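You operate a simulated robot arm through the tools that you are given. There is no shell and no other tool. Be economical: measure what you need, move in short steps, check, and stop when the job is done.

You are at the controls of a simulated two-armed robot. One attempt, no reset.

Task
Set the packer up for 5 kg sacks.
Fine: white switch to Target and key 5 kg, fine knob on 2, then white switch to Trim, key 60 g and leave it there; Zero the total; the mode switch stays at Off.
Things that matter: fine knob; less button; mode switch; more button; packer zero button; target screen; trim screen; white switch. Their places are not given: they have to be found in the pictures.

It is judged by the outcome, as a careful person would: the job done as asked, and still so three seconds after it is handed in. It fails if anything else is knocked over, pushed out of place, dropped, spilled or broken.

Robot
Two 7-joint arms with fingered hands on one trunk that stands fixed in place. Base frame: the origin is at the foot of the trunk, x ahead of it, y to its left, z up. Readings come in m, rad, newtons and seconds.
The left shoulder is at [0.095, 0.128, 1.109], the right one opposite. Payload 5 kg a hand.
Tool frame (each hand has its own): the origin (TCP) lies between the finger pads and is the grasp point; the fingertips stand 0.037 m ahead of it; z points along the fingers, y is the line along which they close. Largest opening 0.124 m; the body of the gripper starts 0.043 m behind the TCP. The gripper is a hand of 3 fingers: y runs from the thumb to the fingers, the wrist lies at [-0.021, -0.116, -0.203] in the tool frame, and closing takes about 1.5 s.
Orientation is that of the tool frame in the base frame, as [roll, pitch, yaw] about the fixed x, y, z axes, in that order (R = Rz(yaw) Ry(pitch) Rx(roll)). With the fingers straight down and the wrist toward the robot, the tool's x, y and z point along [0, 1, 0], [1, 0, 0] and [0, 0, -1] of the base frame.

Tools
- The arms move only by the tool arm_command. It takes "left_rows", "right_rows" or both (then of equal length, played together; a hand with none holds still); each is a list of rows, each a list of 6 numbers: the shift along the tool's x, y, z in m, then the turn, a rotation vector about the tool's x, y, z in degrees. In form: [[x, y, z, ax, ay, az], ...]. A call has 1 to 8 rows; each row shifts and turns the commanded pose from where the row before left it, along the tool's axes as they then stand. "left_grip" and "right_grip" are, for a hand that has rows, the opening, from 0 (shut) to 1 (fully open), set as the call begins (left out, the last holds). A row lasts 0.2 s, in which the tool goes at most 0.05 m and 0.15 rad; a call with a longer step from one row to the next is refused whole, and so is a gripper value outside its range. A pose out of reach is approached as far as the arm can. The call stops where the force on the tool passes 70 N (or 10 N more than at its start, if that is more) or the arm is blocked; 0.2 s more then pass. Each finger travels about 0.045 m/s and halts on what it meets, pressing with about 32 N; the grip force reading is that of the motor and also rises with nothing between the fingers. The clock runs only during rows and for 0.2 s after the last one: add rows that do not move to give the fingers time. The reply holds the time, the measured pose of the TCP, the force on the tool along the base axes, the opening and the grip force, in the units named above and with some noise, with the torque about the TCP (base axes, N m) and any sound that the robot's microphone picked up, and new pictures: "pictures" is both (left out), scene, wrist or none (wrist: the cameras of the hands that moved).
- Cameras (640 x 400 px; columns grow to the right, rows downward): "scene" is now at [0.2572, -0.0364, 1.3033]; the picture's right is [-0.39, -0.92, 0.00], its down [-0.23, 0.09, -0.97] and it looks along [0.89, -0.37, -0.24] (base axes); focal length 214 px, centre (320, 200). "left" rides on the left gripper at [-0.073, -0.104, -0.153] in its tool frame; the picture's right is [-0.83, -0.26, 0.49], its down [0.51, -0.72, 0.47] and it looks along [0.23, 0.64, 0.73] (tool axes); focal length 243 px, centre (320, 200). "right" rides on the right gripper at [0.072, -0.104, -0.154] in its tool frame; the picture's right is [-0.83, 0.26, -0.49], its down [-0.51, -0.72, 0.47] and it looks along [-0.23, 0.64, 0.73] (tool axes); focal length 243 px, centre (320, 200).
- move_column(by): slides the trunk up (or, below 0, down) by that many m; the arms and the scene camera ride with it, the base frame stays. It gives what a move gives, with no picture.
- set_fingers(index, middle, thumb_bend, thumb_turn, hand): sets how far each is bent, from 0 (flat) to 100 (curled in); at 30 the hand is open as for a grip, at 70 the pads meet at the TCP. One left out holds its place. A second passes; each finger stops where it meets its share of the squeeze, and holds until it gets a number again. A gripper value or a shape takes the hand back. It gives what a move gives, with no picture; readings hold the bend of each and the force on the fingers (four entries, about 0 where the hand has none), thumb and palm. thumb_turn goes from beside the hand (0) to across from the fingers (100), as for a grip.
- grasp_type(shape, hand): the hand has 3 fingers and takes this shape, open, in about a second: jaw (thumb against the fingers, like two jaws); tri (thumb and two fingers); tip (a fingertip pinch); poke (one finger out to press); point (the index stretched); flat (the hand flat); cup (the hand cupped); fist (a fist). The gripper value then closes the fingers along that shape, each until it touches; the sizes above hold for jaw. It gives what a move gives, with no picture.
- aim_head(pan, tilt): turns the head with the scene camera to pan (to the left, within 1.396 rad either way) and tilt (down, from -0.506 to 1.204), counted from straight ahead of the robot. It gives what a move gives, and a new picture of the scene camera.
- probe_pixels(camera, pixels): for up to 12 pixels [column, row] of the newest picture of that camera ("zoom" is the newest enlarged one), the place [x, y, z] in the base frame of the surface seen there, good to about 0.003 m. The clock stands still meanwhile.
- inspect(camera, box): a new picture of the part [left, top, right, bottom] of that camera's present view, enlarged. The clock stands still meanwhile.
- hand_in(): hands the job in; it is judged then, once.

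Go step by step. Measure first, check grasps and placings, and put right what went wrong. The budget is 80 turns and 200 pictures, counting those below and the enlarged ones. Unless the task says otherwise, let go and move clear before handing in, and close with one line.

The tools are called as a command line: name --argument value ..., lists and objects as JSON in quotes. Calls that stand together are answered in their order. arm_command: Moves the arms, as the interface text tells. Its arguments: {"type":"object","properties":{"left_rows":{"type":"array"},"left_grip":{"type":"number"},"right_rows":{"type":"array"},"right_grip":{"type":"number"},"pictures":{"type":"string","enum":["both","scene","wrist","none"]}},"required":[]} The other tools are called the same way: move_column (by) slides the trunk up or down; grasp_type (shape, hand) gives the hand a shape; set_fingers (index, middle, thumb_bend, thumb_turn, hand) moves the fingers one by one; aim_head (pan, tilt) turns the head that bears the scene camera; probe_pixels (camera, pixels) gives the place of the surface under pixels of a picture; inspect (camera, box) takes an enlarged picture of a part of a camera's view; hand_in () hands the job in.

At the start:

```text
t: 0.0
left_eef_pos: [0.4145, -0.0496, 1.3196]
left_ee_rot: [3.141, 0.002, 1.57]
left_wrist_force: [-0.3, 0.4, -0.6]
left_moment: [-0.01, 0.0, -0.01]
left_gripper_width: 0.1238
left_finger_force: 0.0
left_shape: jaw
left_bend: [30.0, 30.0, 30.0, 98.0]
left_finger forces: [0.0, 0.1, 0.0, 0.0, 0.0, 0.0]
right_eef_pos: [0.4117, -0.5576, 1.3137]
right_ee_rot: [3.141, 0.001, 1.57]
right_wrist_force: [-0.7, -0.6, 0.5]
right_moment: [-0.01, -0.03, 0.03]
right_gripper_width: 0.1237
right_finger_force: 0.2
right_shape: jaw
right_bend: [30.0, 30.0, 30.0, 98.0]
right_finger forces: [0.1, 0.0, 0.0, 0.0, 0.0, 0.0]
trunk travel left (down, up): [-0.299, 0.265]
head pan, tilt: [-0.394, 0.246]
```

scene: 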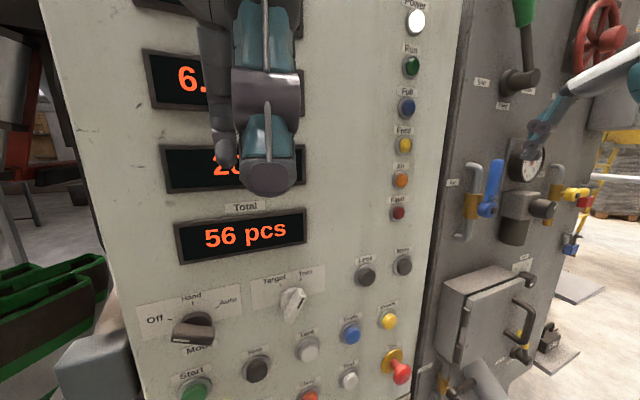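
right: 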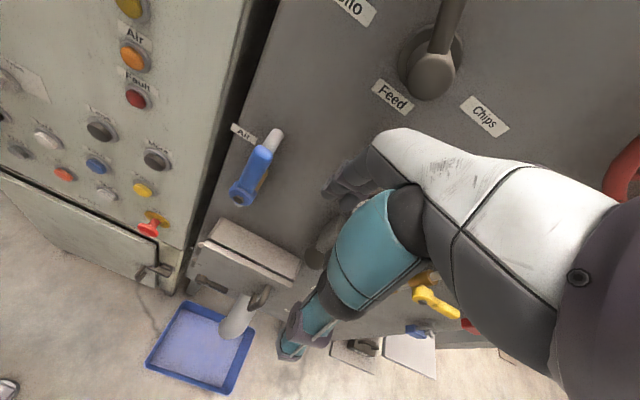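
left: 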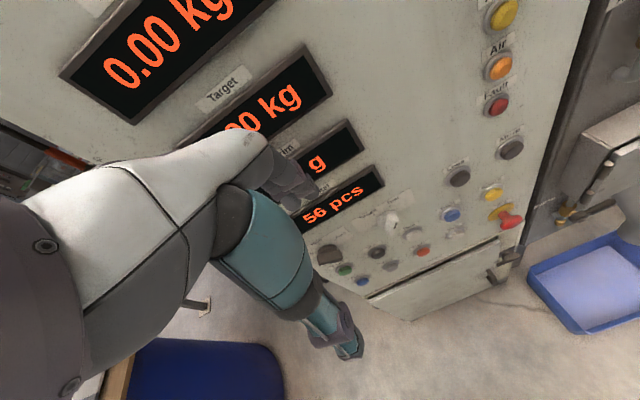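

The panel with Off/Hand/Auto mode switch (193,330), white Target/Trim switch (293,303), Less/More buttons (365,275),(403,265) is visible, partly covered by the left arm. I'll aim the head to see the lower controls.

aim_head --pan -0.3 --tilt 0.65

inspect --camera "scene" --box '[100, 60, 460, 285]'

```text
t: 0.9
left_eef_pos: [0.414, -0.0497, 1.3199]
left_ee_rot: [3.14, 0.002, 1.569]
left_wrist_force: [0.2, -0.3, 0.1]
left_moment: [0.01, 0.02, 0.0]
left_gripper_width: 0.1235
left_finger_force: 0.0
left_shape: jaw
left_bend: [30.0, 30.0, 30.0, 98.0]
left_finger forces: [0.0, 0.0, 0.1, 0.1, 0.1, 0.1]
right_eef_pos: [0.413, -0.559, 1.3122]
right_ee_rot: [3.141, 0.0, 1.572]
right_wrist_force: [0.3, 0.2, 0.6]
right_moment: [0.02, 0.0, -0.02]
right_gripper_width: 0.1238
right_finger_force: 0.0
right_shape: jaw
right_bend: [30.0, 30.0, 30.0, 98.0]
right_finger forces: [0.0, 0.1, 0.0, 0.0, 0.0, 0.1]
trunk travel left (down, up): [-0.299, 0.265]
head pan, tilt: [-0.3, 0.649]
```

scene: 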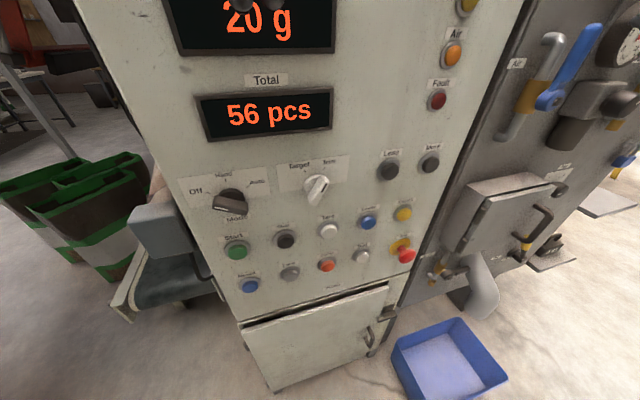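

```text
1.78 times, centred on (280, 172) of scene
```

zoom: 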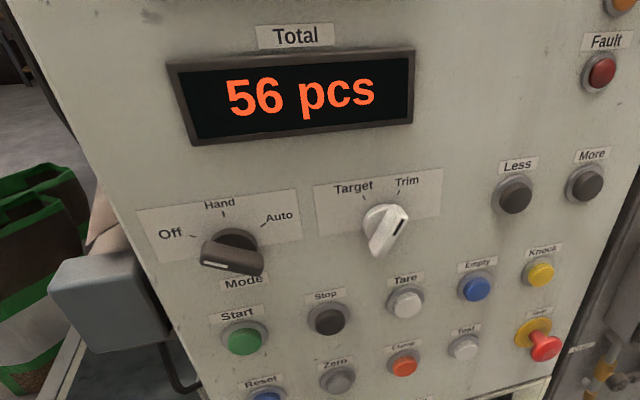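

Zero button is seen at zoom (337,378), Less (514,195), More (586,183). I need closer views of the switches and to find the fine knob.

inspect --camera "scene" --box '[180, 140, 372, 260]'

inspect --camera "scene" --box '[220, 200, 444, 340]'

aim_head --pan -0.75 --tilt 0.2

aim_head --pan -0.3 --tilt -0.1

```text
3.33 times, centred on (276, 200) of scene
```

zoom: 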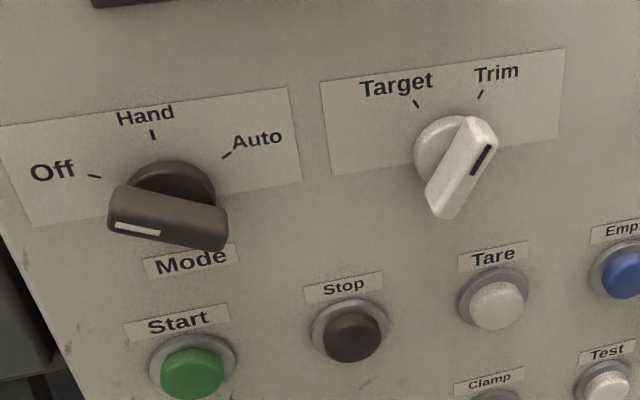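

```text
2.86 times, centred on (332, 270) of scene
```

zoom: 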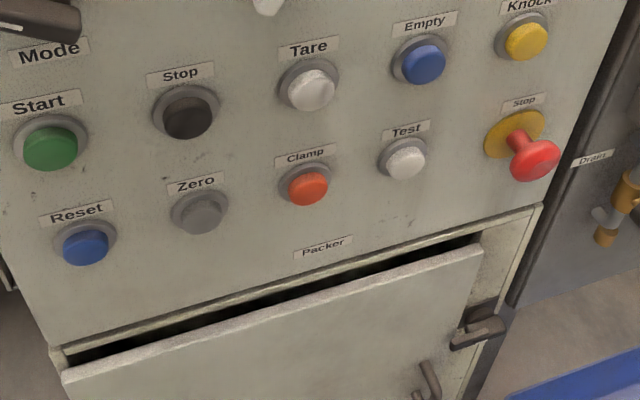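

```text
t: 1.8
left_eef_pos: [0.413, -0.0494, 1.32]
left_ee_rot: [-3.141, 0.001, 1.57]
left_wrist_force: [0.1, -0.3, -0.3]
left_moment: [-0.04, -0.03, 0.0]
left_gripper_width: 0.1237
left_finger_force: 0.1
left_shape: jaw
left_bend: [30.0, 30.0, 30.0, 98.0]
left_finger forces: [0.1, 0.0, 0.0, 0.0, 0.1, 0.1]
right_eef_pos: [0.4128, -0.5573, 1.3152]
right_ee_rot: [3.141, 0.001, 1.57]
right_wrist_force: [0.3, -0.6, 0.0]
right_moment: [0.02, 0.0, 0.01]
right_gripper_width: 0.1238
right_finger_force: 0.0
right_shape: jaw
right_bend: [30.0, 30.0, 30.0, 98.0]
right_finger forces: [0.0, 0.0, 0.0, 0.1, 0.1, 0.0]
trunk travel left (down, up): [-0.299, 0.265]
head pan, tilt: [-0.75, 0.201]
```

scene: 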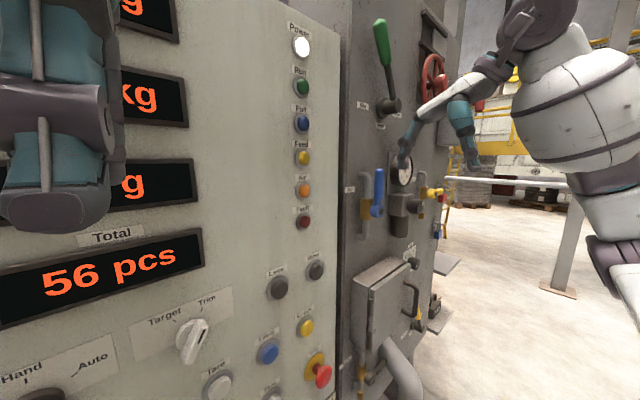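

```text
t: 2.7
left_eef_pos: [0.4127, -0.0504, 1.3208]
left_ee_rot: [-3.141, 0.002, 1.568]
left_wrist_force: [0.6, 0.0, -0.2]
left_moment: [-0.02, -0.01, 0.01]
left_gripper_width: 0.1234
left_finger_force: 0.1
left_shape: jaw
left_bend: [30.0, 30.0, 30.0, 98.0]
left_finger forces: [0.1, 0.0, 0.0, 0.0, 0.1, 0.0]
right_eef_pos: [0.4119, -0.5577, 1.3121]
right_ee_rot: [-3.14, 0.001, 1.57]
right_wrist_force: [0.1, 0.5, 0.8]
right_moment: [0.04, 0.0, -0.03]
right_gripper_width: 0.1239
right_finger_force: 0.1
right_shape: jaw
right_bend: [30.0, 30.0, 30.0, 98.0]
right_finger forces: [0.0, 0.0, 0.1, 0.0, 0.1, 0.1]
trunk travel left (down, up): [-0.299, 0.265]
head pan, tilt: [-0.3, -0.099]
```

scene: 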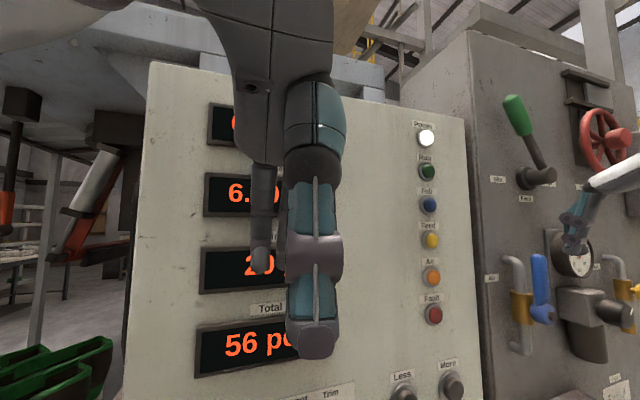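

The white switch is at Trim now (mark toward Trim), mode at Off. The fine knob isn't seen yet; I'll look left and right.

aim_head --pan 0.6 --tilt 0.4

aim_head --pan -0.9 --tilt 0.6

aim_head --pan 0.1 --tilt 0.9

```text
t: 3.9
left_eef_pos: [0.4141, -0.0497, 1.3197]
left_ee_rot: [-3.142, 0.002, 1.569]
left_wrist_force: [0.7, -0.3, -0.4]
left_moment: [-0.02, 0.0, 0.02]
left_gripper_width: 0.1238
left_finger_force: 0.0
left_shape: jaw
left_bend: [30.0, 30.0, 30.0, 98.0]
left_finger forces: [0.0, 0.0, 0.0, 0.0, 0.0, 0.0]
right_eef_pos: [0.4132, -0.558, 1.3131]
right_ee_rot: [3.141, -0.002, 1.571]
right_wrist_force: [0.0, 0.5, 0.3]
right_moment: [0.0, -0.03, -0.01]
right_gripper_width: 0.1238
right_finger_force: 0.0
right_shape: jaw
right_bend: [30.0, 30.0, 30.0, 98.0]
right_finger forces: [0.0, 0.0, 0.1, 0.0, 0.1, 0.1]
trunk travel left (down, up): [-0.299, 0.265]
head pan, tilt: [0.6, 0.4]
```

scene: 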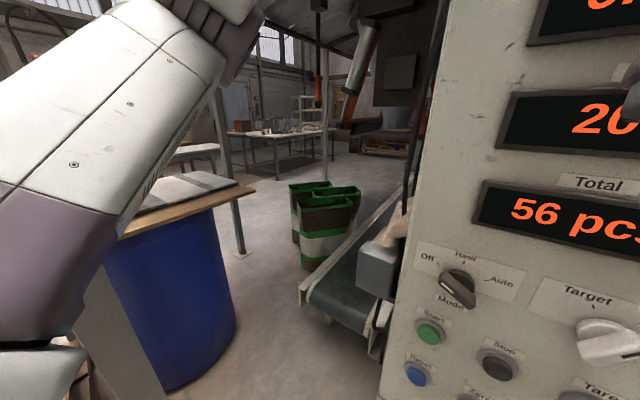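

```text
t: 5.5
left_eef_pos: [0.4137, -0.0489, 1.3197]
left_ee_rot: [-3.141, 0.002, 1.57]
left_wrist_force: [-0.1, -1.1, 0.5]
left_moment: [-0.02, -0.02, -0.02]
left_gripper_width: 0.1238
left_finger_force: 0.0
left_shape: jaw
left_bend: [30.0, 30.0, 30.0, 98.0]
left_finger forces: [0.0, 0.0, 0.0, 0.0, 0.0, 0.0]
right_eef_pos: [0.4134, -0.5567, 1.3124]
right_ee_rot: [3.14, -0.001, 1.573]
right_wrist_force: [0.6, 0.4, 0.6]
right_moment: [0.04, 0.0, -0.05]
right_gripper_width: 0.1237
right_finger_force: 0.1
right_shape: jaw
right_bend: [30.0, 30.0, 30.0, 98.0]
right_finger forces: [0.0, 0.0, 0.0, 0.0, 0.0, 0.0]
trunk travel left (down, up): [-0.299, 0.265]
head pan, tilt: [-0.901, 0.6]
```

scene: 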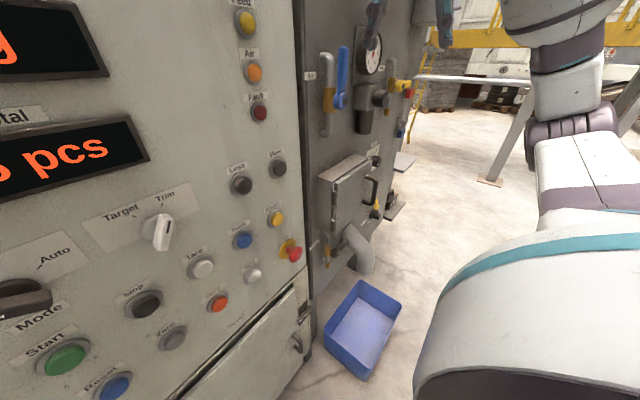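

```text
t: 6.7
left_eef_pos: [0.4132, -0.0488, 1.3189]
left_ee_rot: [3.142, 0.002, 1.57]
left_wrist_force: [1.2, 0.8, -0.3]
left_moment: [-0.03, 0.0, 0.0]
left_gripper_width: 0.124
left_finger_force: 0.0
left_shape: jaw
left_bend: [30.0, 30.0, 30.0, 98.0]
left_finger forces: [0.0, 0.0, 0.0, 0.0, 0.0, 0.0]
right_eef_pos: [0.4127, -0.5584, 1.312]
right_ee_rot: [-3.141, -0.001, 1.57]
right_wrist_force: [0.5, 0.2, 0.2]
right_moment: [0.01, 0.03, -0.02]
right_gripper_width: 0.1234
right_finger_force: 0.1
right_shape: jaw
right_bend: [30.0, 30.0, 30.0, 98.0]
right_finger forces: [0.1, 0.0, 0.2, 0.0, 0.0, 0.1]
trunk travel left (down, up): [-0.299, 0.265]
head pan, tilt: [0.099, 0.901]
```

scene: 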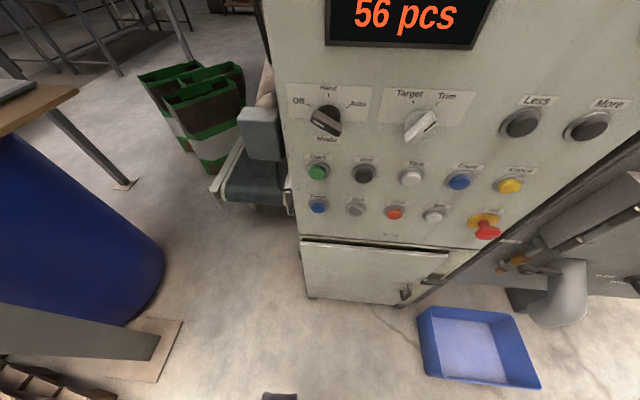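

No fine knob yet; the lower compartment's door (375,270) with a dark gap and the right-hand box are candidates. I'll inspect.

inspect --camera "scene" --box '[280, 180, 504, 320]'

probe_pixels --camera "scene" --pixels '[[304, 242], [440, 256], [310, 290], [395, 300], [318, 239], [440, 247], [406, 293], [432, 278], [356, 209], [425, 120], [521, 124], [587, 126]]'

aim_head --pan -0.6 --tilt 0.9

inspect --camera "scene" --box '[320, 0, 640, 200]'

aim_head --pan -0.75 --tilt 0.3

inspect --camera "scene" --box '[300, 60, 492, 180]'

inspect --camera "scene" --box '[300, 180, 524, 320]'

```text
2.86 times, centred on (392, 250) of scene
```

zoom: 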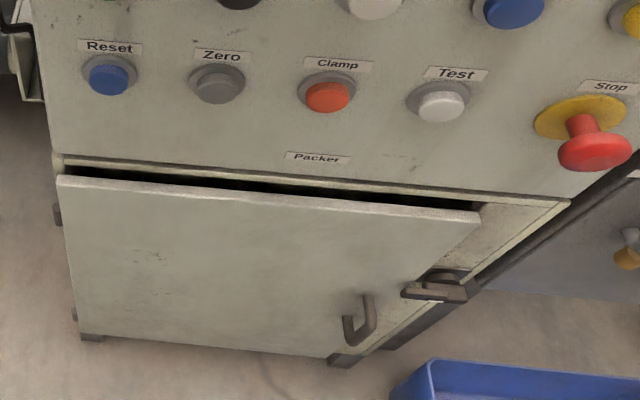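

```text
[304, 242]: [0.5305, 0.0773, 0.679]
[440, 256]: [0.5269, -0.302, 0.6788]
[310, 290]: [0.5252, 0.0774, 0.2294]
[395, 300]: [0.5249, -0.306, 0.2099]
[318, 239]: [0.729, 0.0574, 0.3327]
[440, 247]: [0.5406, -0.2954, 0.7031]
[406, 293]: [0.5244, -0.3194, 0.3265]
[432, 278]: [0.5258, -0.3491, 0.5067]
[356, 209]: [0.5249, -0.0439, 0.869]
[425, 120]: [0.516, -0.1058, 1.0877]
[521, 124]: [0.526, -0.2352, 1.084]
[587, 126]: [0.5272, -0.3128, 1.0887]
```

```text
t: 7.8
left_eef_pos: [0.4142, -0.0485, 1.3194]
left_ee_rot: [-3.139, 0.002, 1.569]
left_wrist_force: [0.3, -0.2, 0.5]
left_moment: [0.01, 0.01, -0.03]
left_gripper_width: 0.1238
left_finger_force: 0.0
left_shape: jaw
left_bend: [30.0, 30.0, 30.0, 98.0]
left_finger forces: [0.1, 0.0, 0.0, 0.0, 0.1, 0.1]
right_eef_pos: [0.4125, -0.5579, 1.3125]
right_ee_rot: [3.141, 0.001, 1.57]
right_wrist_force: [0.0, -0.1, 0.2]
right_moment: [-0.02, 0.04, 0.02]
right_gripper_width: 0.1238
right_finger_force: 0.1
right_shape: jaw
right_bend: [30.0, 30.0, 30.0, 98.0]
right_finger forces: [0.0, 0.1, 0.0, 0.0, 0.0, 0.0]
trunk travel left (down, up): [-0.299, 0.265]
head pan, tilt: [-0.6, 0.901]
```

scene: 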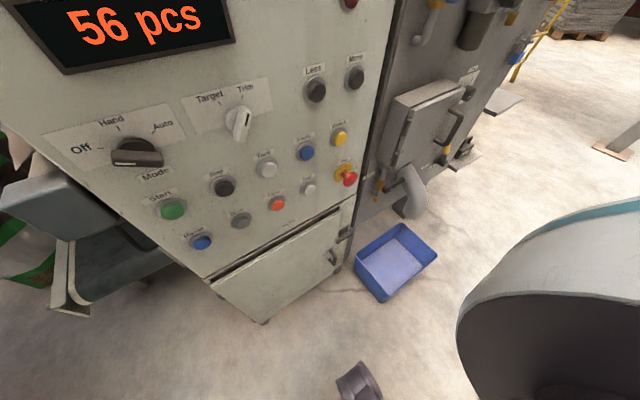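

```text
2.00 times, centred on (480, 100) of scene
```

zoom: 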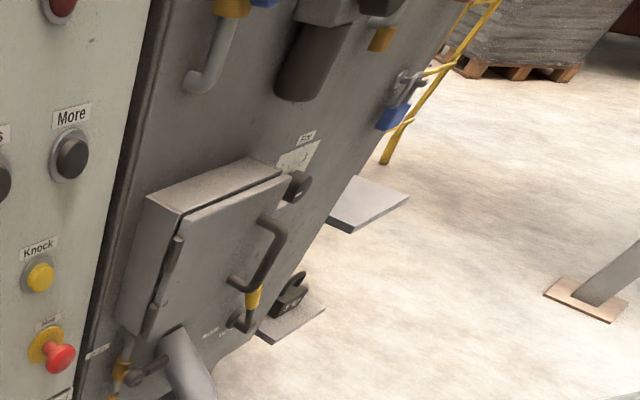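

```text
t: 8.8
left_eef_pos: [0.4148, -0.0495, 1.3204]
left_ee_rot: [-3.142, 0.002, 1.568]
left_wrist_force: [1.3, 0.1, -0.4]
left_moment: [-0.01, 0.02, 0.04]
left_gripper_width: 0.124
left_finger_force: 0.1
left_shape: jaw
left_bend: [30.0, 30.0, 30.0, 98.0]
left_finger forces: [0.1, 0.0, 0.1, 0.0, 0.0, 0.0]
right_eef_pos: [0.4127, -0.5577, 1.3124]
right_ee_rot: [3.139, 0.001, 1.572]
right_wrist_force: [0.0, 0.4, -0.4]
right_moment: [0.02, -0.04, 0.01]
right_gripper_width: 0.124
right_finger_force: 0.1
right_shape: jaw
right_bend: [30.0, 30.0, 30.0, 98.0]
right_finger forces: [0.0, 0.1, 0.1, 0.0, 0.1, 0.0]
trunk travel left (down, up): [-0.299, 0.265]
head pan, tilt: [-0.75, 0.3]
```

scene: 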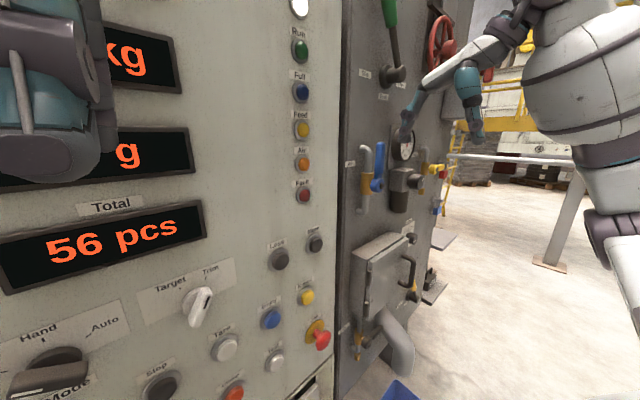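

```text
3.33 times, centred on (396, 120) of scene
```

zoom: 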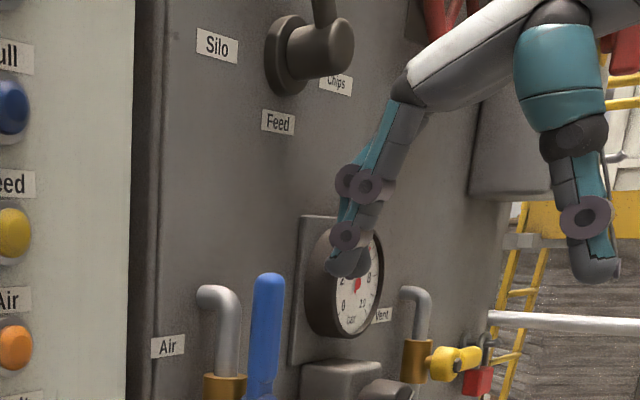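

```text
2.86 times, centred on (412, 250) of scene
```

zoom: 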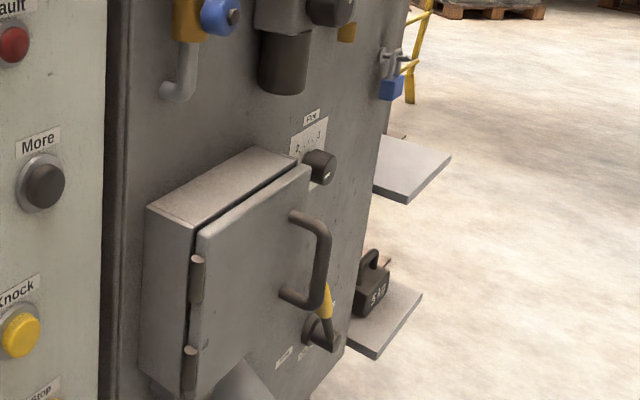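

A dark knob with a scale plate labelled something like "Fine" is at zoom (318,165). I'll probe it and the surroundings and zoom further.

probe_pixels --camera "zoom" --pixels '[[323, 168], [311, 160], [312, 115], [298, 145], [322, 128], [350, 220], [230, 130], [325, 235], [300, 215], [250, 250], [150, 300], [330, 330]]'

inspect --camera "scene" --box '[384, 210, 448, 250]'

```text
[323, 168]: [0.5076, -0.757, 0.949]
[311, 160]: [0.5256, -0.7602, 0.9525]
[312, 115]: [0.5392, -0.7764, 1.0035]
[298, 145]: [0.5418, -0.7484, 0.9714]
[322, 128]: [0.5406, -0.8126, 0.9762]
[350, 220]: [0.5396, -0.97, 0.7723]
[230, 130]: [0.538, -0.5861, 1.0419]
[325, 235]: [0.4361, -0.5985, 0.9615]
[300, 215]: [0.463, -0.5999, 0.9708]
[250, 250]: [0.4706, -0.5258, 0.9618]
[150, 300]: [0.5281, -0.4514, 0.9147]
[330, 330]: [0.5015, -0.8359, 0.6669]
```

```text
10.00 times, centred on (416, 230) of scene
```

zoom: 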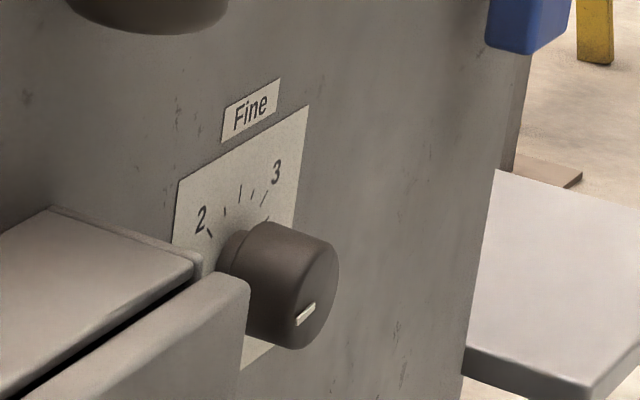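

The fine knob is at about [0.507,-0.76,0.95] on a plane x≈0.54; Less/More at z≈1.085, y -0.235/-0.313. I'll raise the trunk so the arms can work hanging with fingers pointing forward.

move_column --by 0.26

aim_head --pan -0.2 --tilt 0.75

```text
t: 11.5
left_eef_pos: [0.4147, -0.0495, 1.5796]
left_ee_rot: [-3.141, 0.0, 1.57]
left_wrist_force: [0.2, 0.7, -0.1]
left_moment: [0.01, 0.03, -0.01]
left_gripper_width: 0.1234
left_finger_force: 0.1
left_shape: jaw
left_bend: [30.0, 30.0, 30.0, 98.0]
left_finger forces: [0.0, 0.0, 0.1, 0.0, 0.0, 0.1]
right_eef_pos: [0.4141, -0.5568, 1.5718]
right_ee_rot: [-3.138, -0.001, 1.569]
right_wrist_force: [0.4, 0.4, 0.0]
right_moment: [-0.03, 0.01, -0.03]
right_gripper_width: 0.1239
right_finger_force: 0.2
right_shape: jaw
right_bend: [30.0, 30.0, 30.0, 98.0]
right_finger forces: [0.1, 0.0, 0.0, 0.0, 0.1, 0.0]
trunk travel left (down, up): [-0.559, 0.005]
head pan, tilt: [-0.75, 0.3]
```

```text
t: 12.4
left_eef_pos: [0.4126, -0.0493, 1.5804]
left_ee_rot: [3.141, 0.001, 1.57]
left_wrist_force: [-0.1, -1.1, -0.1]
left_moment: [-0.01, 0.0, 0.04]
left_gripper_width: 0.1238
left_finger_force: 0.1
left_shape: jaw
left_bend: [30.0, 30.0, 30.0, 98.0]
left_finger forces: [0.0, 0.0, 0.0, 0.0, 0.0, 0.0]
right_eef_pos: [0.4133, -0.5572, 1.574]
right_ee_rot: [3.142, 0.0, 1.571]
right_wrist_force: [0.1, 0.5, -0.3]
right_moment: [0.01, -0.02, -0.01]
right_gripper_width: 0.1239
right_finger_force: 0.1
right_shape: jaw
right_bend: [30.0, 30.0, 30.0, 98.0]
right_finger forces: [0.1, 0.1, 0.1, 0.0, 0.1, 0.0]
trunk travel left (down, up): [-0.559, 0.005]
head pan, tilt: [-0.201, 0.75]
```

scene: 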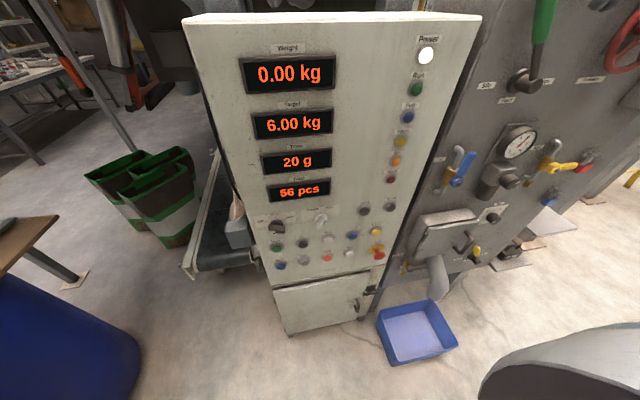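

Target reads 6.00 kg, Trim 20 g, Total 56 pcs. I'll lower the hands in front of the panel, the left one swung out to the left first.

arm_command --left_rows '[[0.05, 0, 0, 0, 0, 0], [0.05, 0, 0, 0, 0, 0], [0.05, 0, 0, 0, 0, 0], [0.05, 0, 0, 0, 0, 0], [0, 0, 0.05, 0, 0, 0], [0, 0, 0.05, 0, 0, 0], [0, 0, 0.05, 0, 0, 0], [0, 0, 0.05, 0, 0, 0]]' --right_rows '[[0, -0.01, 0.05, 0, 0, 0], [0, 0, 0.05, 0, 0, 0], [0, 0, 0.05, 0, 0, 0], [0, 0, 0.05, 0, 0, 0], [0, 0, 0.05, 0, 0, 0], [0, 0, 0.05, 0, 0, 0], [0, 0, 0.05, 0, 0, 0], [0, 0, 0.05, 0, 0, 0]]' --pictures "scene"

arm_command --left_rows '[[0, 0, 0.05, -8, 0, 0], [0, 0, 0.05, -8, 0, 0], [0, -0.01, 0.04, -8, 0, 0], [0, -0.02, 0.04, -8, 0, 0], [0, 0, 0, -8, 0, 0], [0, 0, 0, -8, 0, 0], [0, 0, 0, -8, 0, 0], [0, 0, 0, -8, 0, 0]]' --right_rows '[[0, 0, 0, -8, 0, 0], [0, 0, 0, -8, 0, 0], [0, 0, 0, -8, 0, 0], [0, 0, 0, -8, 0, 0], [0, 0, 0, -8, 0, 0], [0, 0, 0, -8, 0, 0], [0, 0, 0, -8, 0, 0], [0, 0, 0, -8, 0, 0]]' --pictures "scene"

```text
refused: row 1 steps farther than a row can; nothing moved
```

```text
t: 14.2
left_eef_pos: [0.4519, -0.0988, 1.4111]
left_ee_rot: [2.02, -0.002, 1.571]
left_wrist_force: [0.2, 0.4, 0.5]
left_moment: [0.04, -0.03, 0.05]
left_gripper_width: 0.1237
left_finger_force: 0.1
left_shape: jaw
left_bend: [30.0, 30.0, 30.0, 98.0]
left_finger forces: [0.0, 0.0, 0.0, 0.0, 0.0, 0.0]
left hand out of reach, approached as far as the arm can: row 4, 5, 6, 7, 8
right_eef_pos: [0.4103, -0.5631, 1.572]
right_ee_rot: [2.02, -0.004, 1.57]
right_wrist_force: [0.0, -1.3, -0.4]
right_moment: [-0.01, -0.03, 0.05]
right_gripper_width: 0.1236
right_finger_force: 0.0
right_shape: jaw
right_bend: [30.0, 30.0, 30.0, 98.0]
right_finger forces: [0.0, 0.0, 0.1, 0.0, 0.1, 0.0]
trunk travel left (down, up): [-0.559, 0.005]
head pan, tilt: [-0.201, 0.75]
```

scene: 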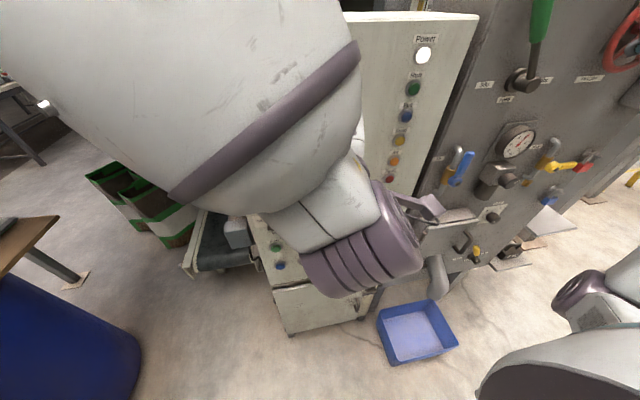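

The first call was refused (step over 0.05), the second tilted both hands 64°. Left was briefly out of reach near x 0.45; now I shift the left hand left and down, and lower the right hand.

arm_command --left_rows '[[0.049, 0, 0, 0, 0, 0], [0.049, 0, 0, 0, 0, 0], [0.049, 0, 0, 0, 0, 0], [0, -0.044, 0.0212, 0, 0, 0], [0, -0.044, 0.0212, 0, 0, 0], [0, -0.044, 0.0212, 0, 0, 0], [0, -0.044, 0.0212, 0, 0, 0], [0, -0.044, 0.0212, 0, 0, 0]]' --right_rows '[[0, -0.044, 0.0212, 0, 0, 0], [0, -0.044, 0.0212, 0, 0, 0], [0, -0.044, 0.0212, 0, 0, 0], [0, -0.044, 0.0212, 0, 0, 0], [0, -0.044, 0.0212, 0, 0, 0], [0, -0.044, 0.0212, 0, 0, 0], [0, -0.044, 0.0212, 0, 0, 0], [0, -0.044, 0.0212, 0, 0, 0]]' --pictures "both"

```text
t: 14.7
left_eef_pos: [0.4683, -0.0761, 1.4172]
left_ee_rot: [2.012, 0.002, 1.553]
left_wrist_force: [-22.0, 1.6, 6.2]
left_moment: [-0.02, -1.49, 0.44]
left_gripper_width: 0.1222
left_finger_force: 0.1
left_shape: jaw
left_bend: [30.0, 30.0, 30.0, 98.0]
left_finger forces: [0.1, 22.7, 0.0, 0.1, 0.0, 0.0]
left hand out of reach, approached as far as the arm can: row 1, 2
right_eef_pos: [0.4081, -0.5562, 1.5266]
right_ee_rot: [2.02, 0.001, 1.573]
right_wrist_force: [0.0, -0.5, 0.0]
right_moment: [0.0, 0.01, 0.0]
right_gripper_width: 0.1239
right_finger_force: 0.1
right_shape: jaw
right_bend: [30.0, 30.0, 30.0, 98.0]
right_finger forces: [0.1, 0.0, 0.1, 0.1, 0.1, 0.0]
trunk travel left (down, up): [-0.559, 0.005]
head pan, tilt: [-0.201, 0.75]
stopped in row 2 (left hand): the force on the tool passed its limit at 74 N (the readings are from after the stop); the commanded pose is now the measured one
```

scene: 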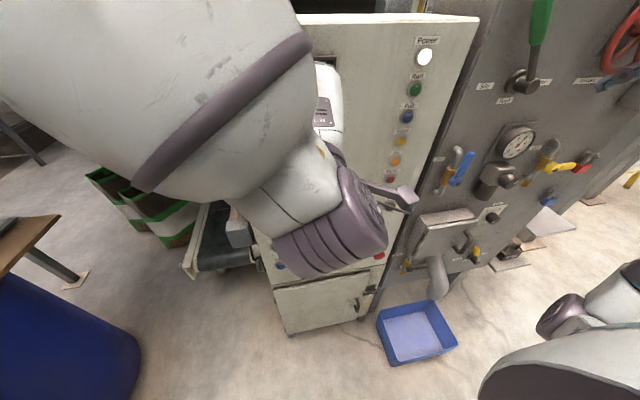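
right: 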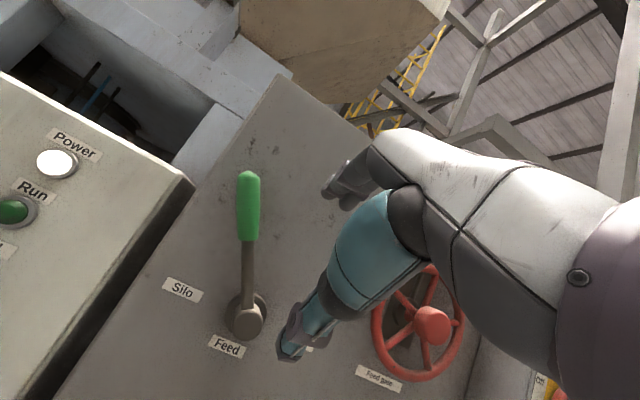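
left: 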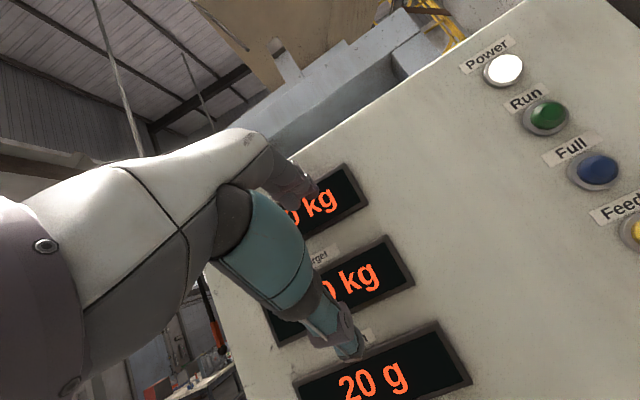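

The left middle finger touched the panel (22 N), limited by the folded arm. I'll back it off, shift right (more arm room), then lower it.

arm_command --left_rows '[[-0.03, -0.008, -0.018, 0, 0, 0], [-0.04, -0.004, -0.009, 0, 0, 0], [-0.045, -0.004, -0.009, 0, 0, 0], [0, -0.044, 0.0212, 0, 0, 0], [0, -0.044, 0.0212, 0, 0, 0], [0, -0.044, 0.0212, 0, 0, 0]]' --pictures "both"

```text
t: 16.3
left_eef_pos: [0.4701, -0.1632, 1.3097]
left_ee_rot: [2.035, 0.069, 1.61]
left_wrist_force: [0.8, -0.8, 0.0]
left_moment: [-0.02, 0.02, 0.01]
left_gripper_width: 0.1235
left_finger_force: 0.0
left_shape: jaw
left_bend: [30.0, 30.0, 30.0, 97.0]
left_finger forces: [0.0, 0.0, 0.0, 0.0, 0.1, 0.0]
left hand out of reach, approached as far as the arm can: row 6
right_eef_pos: [0.4103, -0.5563, 1.5293]
right_ee_rot: [2.015, -0.001, 1.574]
right_wrist_force: [0.6, 0.1, -0.1]
right_moment: [0.01, 0.02, -0.02]
right_gripper_width: 0.1239
right_finger_force: 0.0
right_shape: jaw
right_bend: [30.0, 30.0, 30.0, 98.0]
right_finger forces: [0.0, 0.1, 0.0, 0.0, 0.0, 0.1]
trunk travel left (down, up): [-0.559, 0.005]
head pan, tilt: [-0.201, 0.75]
stopped in row 6 (left hand): the arm was blocked; the commanded pose is now the measured one
```

scene: 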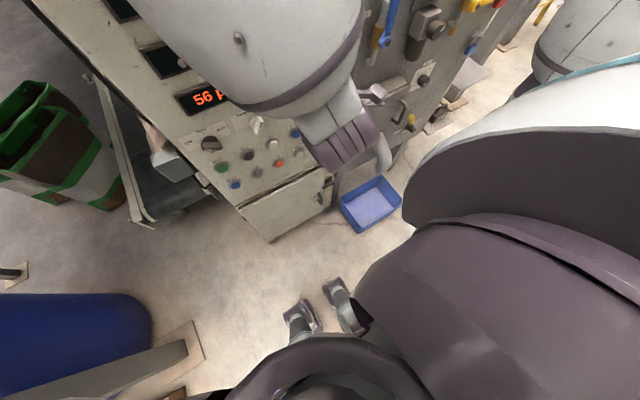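
left: 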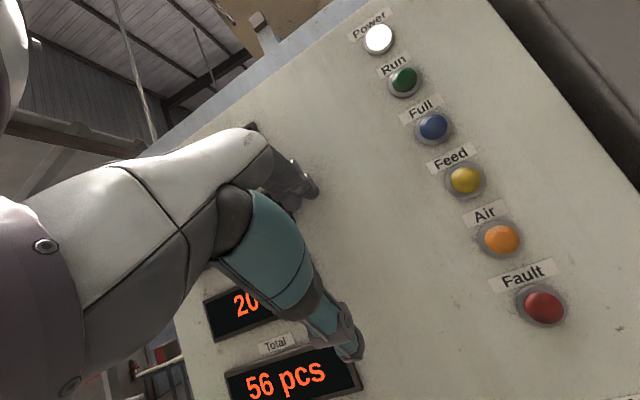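

The left arm crosses the body and gets blocked; the scene view was also shifted. I'll withdraw the left hand upward and use the right arm for everything.

arm_command --left_rows '[[0, 0.0273, -0.0354, 0, 0, 0], [0, 0.0273, -0.0354, 0, 0, 0], [0, 0.0405, -0.0195, 0, 0, 0], [0, 0.0405, -0.0195, 8, 0, 0], [0, 0.0373, -0.0252, 8, 0, 0], [0, 0.0334, -0.0301, 8, 0, 0], [0, 0.0289, -0.0345, 8, 0, 0], [0, 0, 0, 8, 0, 0]]' --pictures "scene"

```text
t: 18.1
left_eef_pos: [0.4344, -0.1514, 1.6049]
left_ee_rot: [2.747, 0.055, 1.6]
left_wrist_force: [-0.1, -0.4, 0.1]
left_moment: [0.0, 0.06, 0.03]
left_gripper_width: 0.124
left_finger_force: 0.1
left_shape: jaw
left_bend: [30.0, 30.0, 30.0, 97.0]
left_finger forces: [0.1, 0.0, 0.1, 0.1, 0.1, 0.0]
right_eef_pos: [0.4155, -0.5578, 1.5227]
right_ee_rot: [2.027, -0.001, 1.573]
right_wrist_force: [0.5, -0.4, -0.9]
right_moment: [0.0, -0.01, 0.0]
right_gripper_width: 0.1239
right_finger_force: 0.0
right_shape: jaw
right_bend: [30.0, 30.0, 30.0, 98.0]
right_finger forces: [0.0, 0.0, 0.1, 0.0, 0.0, 0.1]
trunk travel left (down, up): [-0.559, 0.005]
head pan, tilt: [-0.201, 0.75]
```

scene: 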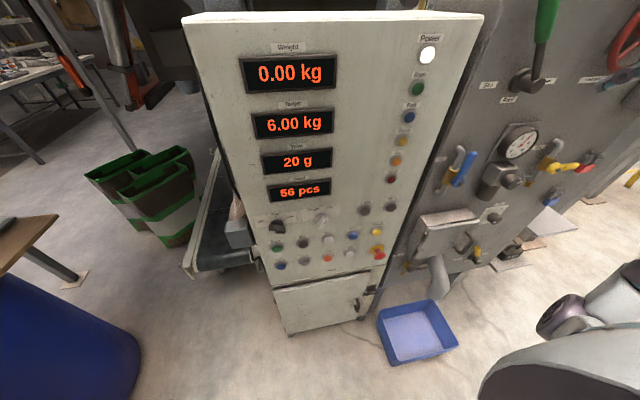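

The view is restored and readings are intact. I'll move the left hand further left, and probe lever protrusions before lowering the right hand.

probe_pixels --camera "scene" --pixels '[[462, 170], [508, 180], [545, 168], [469, 242], [521, 142], [455, 158], [420, 225], [538, 70]]'

arm_command --left_rows '[[0.049, 0, 0, 8, 0, 0], [0.049, 0, 0, 8, 0, 0], [0.049, 0, 0, 0, 0, 0], [0.049, 0, 0, 0, 0, 0], [0.049, 0, 0, 0, 0, 0], [0.049, 0, 0, 0, 0, 0], [0.049, 0, 0, 0, 0, 0]]' --pictures "none"

```text
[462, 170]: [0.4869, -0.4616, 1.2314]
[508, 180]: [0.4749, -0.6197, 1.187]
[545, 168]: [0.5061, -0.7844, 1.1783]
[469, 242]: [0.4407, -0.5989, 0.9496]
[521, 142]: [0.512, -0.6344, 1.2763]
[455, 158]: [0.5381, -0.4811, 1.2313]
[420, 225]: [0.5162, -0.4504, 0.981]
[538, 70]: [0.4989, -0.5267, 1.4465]
```

```text
t: 19.7
left_eef_pos: [0.4202, 0.196, 1.5874]
left_ee_rot: [3.018, 0.062, 1.602]
left_wrist_force: [-0.9, 0.6, -0.6]
left_moment: [-0.08, -0.05, -0.04]
left_gripper_width: 0.1241
left_finger_force: 0.0
left_shape: jaw
left_bend: [30.0, 30.0, 30.0, 97.0]
left_finger forces: [0.0, 0.1, 0.1, 0.0, 0.0, 0.1]
right_eef_pos: [0.4118, -0.5537, 1.5254]
right_ee_rot: [2.025, 0.002, 1.571]
right_wrist_force: [-0.5, -0.3, 0.5]
right_moment: [-0.04, 0.05, -0.02]
right_gripper_width: 0.1238
right_finger_force: 0.1
right_shape: jaw
right_bend: [30.0, 30.0, 30.0, 98.0]
right_finger forces: [0.0, 0.0, 0.0, 0.0, 0.1, 0.0]
trunk travel left (down, up): [-0.559, 0.005]
head pan, tilt: [-0.201, 0.75]
```

Obstacles protrude only to x≈0.475 there, so the right hand can descend at x≈0.38.

arm_command --right_rows '[[0, -0.0425, 0.0039, 0, 0, 0], [0, -0.0425, 0.0039, 0, 0, 0], [0, -0.0405, 0.0195, 0, 0, 0], [0, -0.0405, 0.0195, 0, 0, 0], [0, -0.0405, 0.0195, 0, 0, 0], [0, -0.0405, 0.0195, 0, 0, 0], [0, -0.0405, 0.0195, 0, 0, 0]]' --pictures "both"

grasp_type --hand "right" --shape "poke"

arm_command --right_rows '[[0.045, 0, 0, -8, 0, 0], [0.045, 0, 0, -8, 0, 0], [0.045, 0, 0, -8, 0, 0], [0.045, 0, 0, 0, 0, 0]]' --pictures "both"

```text
t: 21.3
left_eef_pos: [0.4219, 0.191, 1.5859]
left_ee_rot: [3.02, 0.057, 1.601]
left_wrist_force: [-0.2, 0.6, -0.1]
left_moment: [0.01, 0.03, -0.02]
left_gripper_width: 0.1242
left_finger_force: 0.1
left_shape: jaw
left_bend: [30.0, 30.0, 30.0, 97.0]
left_finger forces: [0.1, 0.1, 0.0, 0.0, 0.1, 0.0]
right_eef_pos: [0.3818, -0.5572, 1.2179]
right_ee_rot: [2.024, -0.001, 1.572]
right_wrist_force: [-0.4, 0.1, 0.2]
right_moment: [0.02, -0.02, 0.01]
right_gripper_width: 0.1238
right_finger_force: 0.0
right_shape: jaw
right_bend: [30.0, 30.0, 30.0, 98.0]
right_finger forces: [0.0, 0.0, 0.0, 0.1, 0.1, 0.0]
trunk travel left (down, up): [-0.559, 0.005]
head pan, tilt: [-0.201, 0.75]
```

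scene: 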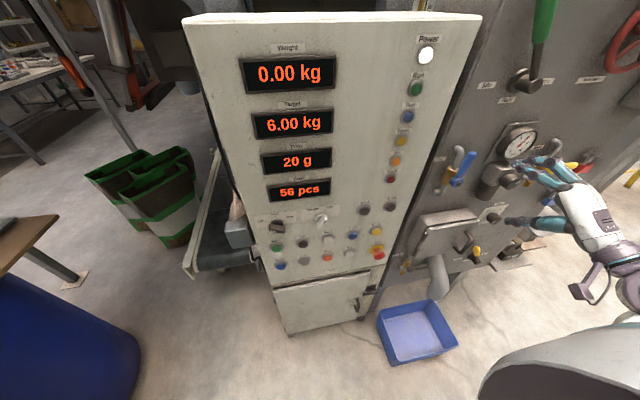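
right: 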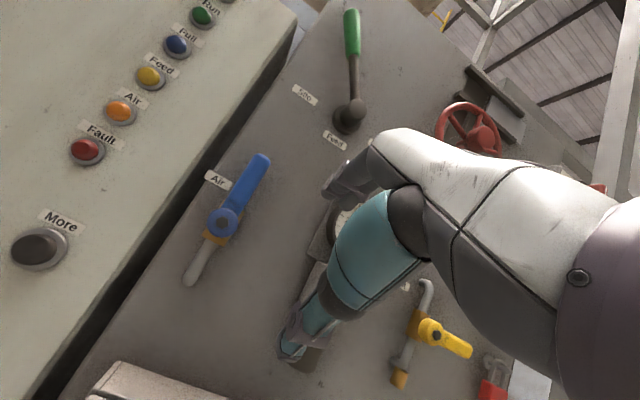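

```text
t: 22.2
left_eef_pos: [0.422, 0.1904, 1.5866]
left_ee_rot: [3.021, 0.057, 1.6]
left_wrist_force: [-0.4, -0.3, 0.1]
left_moment: [0.02, 0.01, -0.01]
left_gripper_width: 0.124
left_finger_force: 0.2
left_shape: jaw
left_bend: [30.0, 30.0, 30.0, 97.0]
left_finger forces: [0.0, 0.0, 0.0, 0.1, 0.0, 0.0]
right_eef_pos: [0.3834, -0.5569, 1.2185]
right_ee_rot: [2.025, -0.001, 1.571]
right_wrist_force: [-0.8, 0.4, -0.4]
right_moment: [-0.01, 0.01, 0.01]
right_gripper_width: 0.0003
right_finger_force: 0.1
right_shape: poke
right_bend: [70.0, 70.0, 100.0, 100.0]
right_finger forces: [0.0, 0.0, 0.0, 0.0, 0.1, 0.0]
trunk travel left (down, up): [-0.559, 0.005]
head pan, tilt: [-0.201, 0.75]
```

```text
t: 23.1
left_eef_pos: [0.4191, 0.1894, 1.5894]
left_ee_rot: [3.017, 0.057, 1.602]
left_wrist_force: [-0.2, -0.2, -0.4]
left_moment: [0.04, -0.01, 0.0]
left_gripper_width: 0.1241
left_finger_force: 0.0
left_shape: jaw
left_bend: [30.0, 30.0, 30.0, 97.0]
left_finger forces: [0.0, 0.0, 0.1, 0.0, 0.0, 0.0]
right_eef_pos: [0.3837, -0.4201, 1.24]
right_ee_rot: [1.67, 0.213, 1.634]
right_wrist_force: [0.1, 0.0, -0.2]
right_moment: [-0.01, 0.02, 0.01]
right_gripper_width: 0.0002
right_finger_force: 0.0
right_shape: poke
right_bend: [70.0, 70.0, 100.0, 100.0]
right_finger forces: [0.0, 0.0, 0.0, 0.0, 0.0, 0.0]
trunk travel left (down, up): [-0.559, 0.005]
head pan, tilt: [-0.201, 0.75]
stopped in row 4 (right hand): the arm was blocked; the commanded pose is now the measured one
```

scene: 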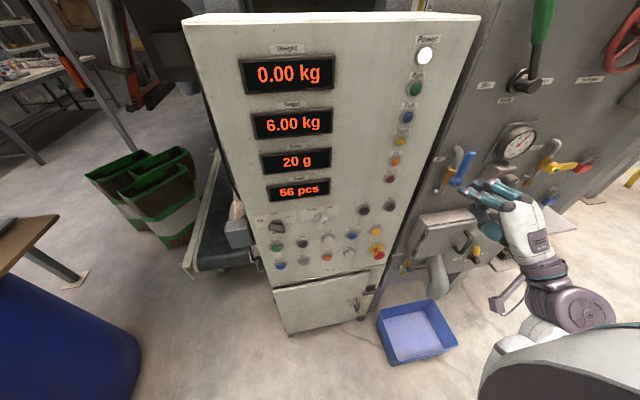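
right: 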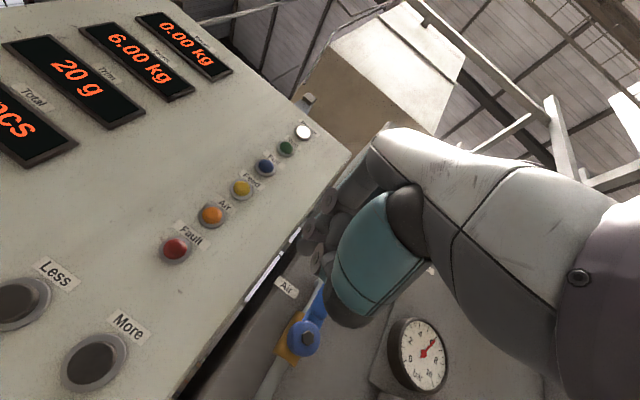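

The right arm got blocked, likely folding onto the body at x 0.38. I'll look at the hand's shape closely.

inspect --camera "scene" --box '[420, 150, 580, 250]'

probe_pixels --camera "scene" --pixels '[[475, 199], [490, 185], [500, 200], [530, 225], [320, 218], [364, 209], [389, 206], [303, 258], [279, 226], [545, 275]]'

```text
4.00 times, centred on (500, 200) of scene
```

zoom: 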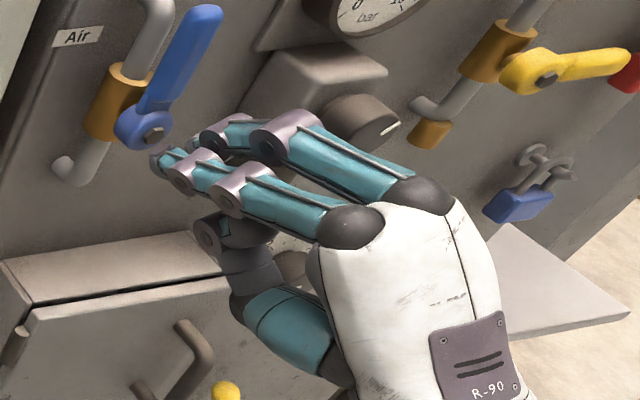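

```text
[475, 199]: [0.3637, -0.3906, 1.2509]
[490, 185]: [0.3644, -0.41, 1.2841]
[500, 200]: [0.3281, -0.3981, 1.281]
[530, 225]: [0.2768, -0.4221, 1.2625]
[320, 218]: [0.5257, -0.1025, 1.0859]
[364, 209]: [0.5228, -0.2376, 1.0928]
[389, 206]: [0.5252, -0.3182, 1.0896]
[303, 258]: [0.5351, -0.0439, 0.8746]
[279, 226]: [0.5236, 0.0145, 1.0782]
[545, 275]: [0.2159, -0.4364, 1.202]
```

Poke curls both fingers together; I'd prefer a stretched index. Switch to "point", and bring the hand level and forward a bit.

grasp_type --hand "right" --shape "point"

arm_command --right_rows '[[0, -0.03, 0.01, 0, 0, 6], [0, -0.03, 0.01, -3, 0, 6], [0, -0.03, 0.0, 0, 0, 0], [0.02, -0.02, 0.0, 0, 0, 0], [0.03, 0, 0, 0, 0, 0]]' --pictures "both"

inspect --camera "scene" --box '[380, 150, 540, 250]'

```text
t: 24.0
left_eef_pos: [0.4221, 0.1904, 1.5861]
left_ee_rot: [3.023, 0.057, 1.6]
left_wrist_force: [0.0, 0.5, 0.3]
left_moment: [-0.03, 0.04, 0.01]
left_gripper_width: 0.1238
left_finger_force: 0.0
left_shape: jaw
left_bend: [30.0, 30.0, 30.0, 97.0]
left_finger forces: [0.1, 0.0, 0.0, 0.0, 0.0, 0.0]
right_eef_pos: [0.385, -0.4181, 1.2383]
right_ee_rot: [1.674, 0.214, 1.636]
right_wrist_force: [0.7, -0.8, -0.1]
right_moment: [-0.01, 0.0, 0.03]
right_gripper_width: 0.0001
right_finger_force: 0.1
right_shape: point
right_bend: [19.0, 100.0, 99.0, 87.0]
right_finger forces: [0.0, 0.0, 0.0, 0.0, 0.0, 0.0]
trunk travel left (down, up): [-0.559, 0.005]
head pan, tilt: [-0.201, 0.75]
```

```text
t: 24.7
left_eef_pos: [0.4221, 0.1901, 1.5867]
left_ee_rot: [3.021, 0.055, 1.602]
left_wrist_force: [-0.3, 0.5, 0.4]
left_moment: [0.01, 0.03, -0.01]
left_gripper_width: 0.124
left_finger_force: 0.1
left_shape: jaw
left_bend: [30.0, 30.0, 30.0, 97.0]
left_finger forces: [0.1, 0.0, 0.0, 0.0, 0.0, 0.0]
right_eef_pos: [0.4002, -0.4471, 1.1942]
right_ee_rot: [1.684, 0.186, 1.665]
right_wrist_force: [0.8, -0.6, -0.4]
right_moment: [0.02, -0.01, -0.01]
right_gripper_width: 0.0
right_finger_force: 0.2
right_shape: point
right_bend: [19.0, 100.0, 100.0, 87.0]
right_finger forces: [0.0, 0.0, 0.0, 0.0, 0.1, 0.0]
trunk travel left (down, up): [-0.559, 0.005]
head pan, tilt: [-0.201, 0.75]
stopped in row 3 (right hand): the arm was blocked; the commanded pose is now the measured one
```

scene: 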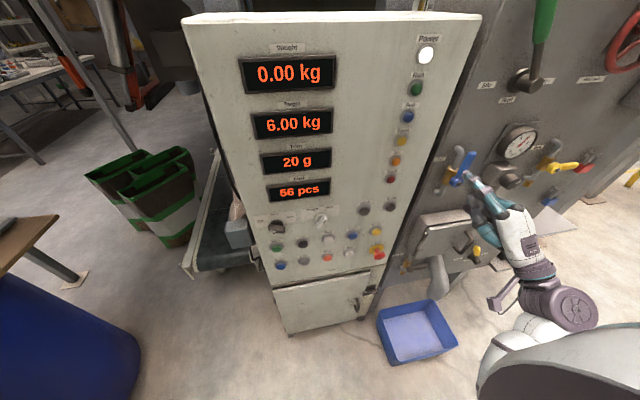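
right: 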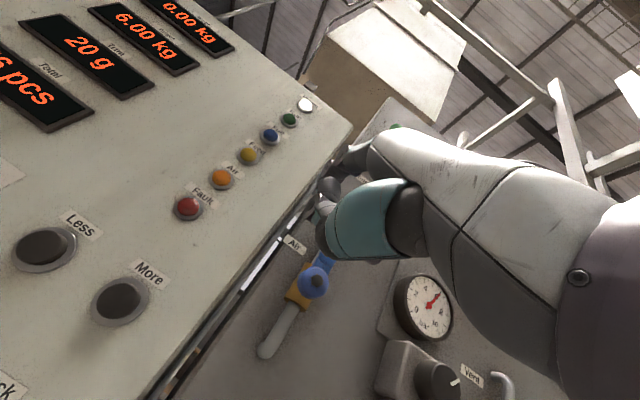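

```text
4.00 times, centred on (460, 200) of scene
```

zoom: 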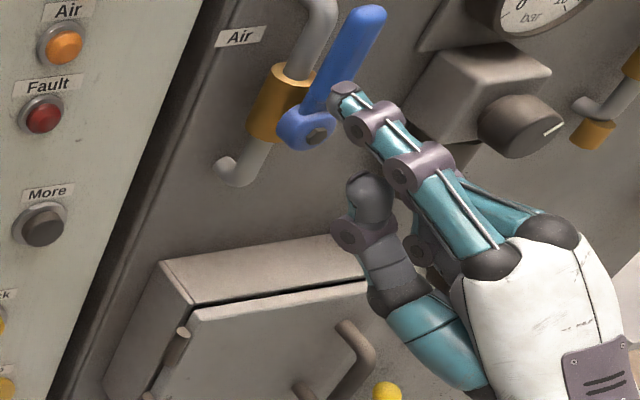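

The arm is blocked again and my fingertip is close to the blue Air lever, though no force. I'll look at the right arm's posture with the head.

aim_head --pan -0.9 --tilt 1.0

```text
t: 25.8
left_eef_pos: [0.4211, 0.1898, 1.5862]
left_ee_rot: [3.024, 0.056, 1.603]
left_wrist_force: [-0.5, 0.6, -0.4]
left_moment: [-0.05, 0.02, 0.0]
left_gripper_width: 0.124
left_finger_force: 0.1
left_shape: jaw
left_bend: [30.0, 30.0, 30.0, 97.0]
left_finger forces: [0.0, 0.0, 0.0, 0.0, 0.0, 0.1]
right_eef_pos: [0.3991, -0.4471, 1.1942]
right_ee_rot: [1.686, 0.188, 1.664]
right_wrist_force: [-0.3, 0.5, -0.4]
right_moment: [-0.02, 0.01, 0.01]
right_gripper_width: 0.0
right_finger_force: 0.1
right_shape: point
right_bend: [19.0, 100.0, 100.0, 87.0]
right_finger forces: [0.1, 0.1, 0.0, 0.1, 0.1, 0.1]
trunk travel left (down, up): [-0.559, 0.005]
head pan, tilt: [-0.901, 1.0]
```

scene: 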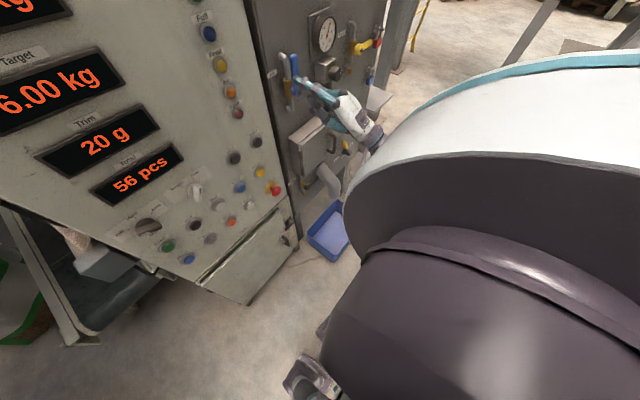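

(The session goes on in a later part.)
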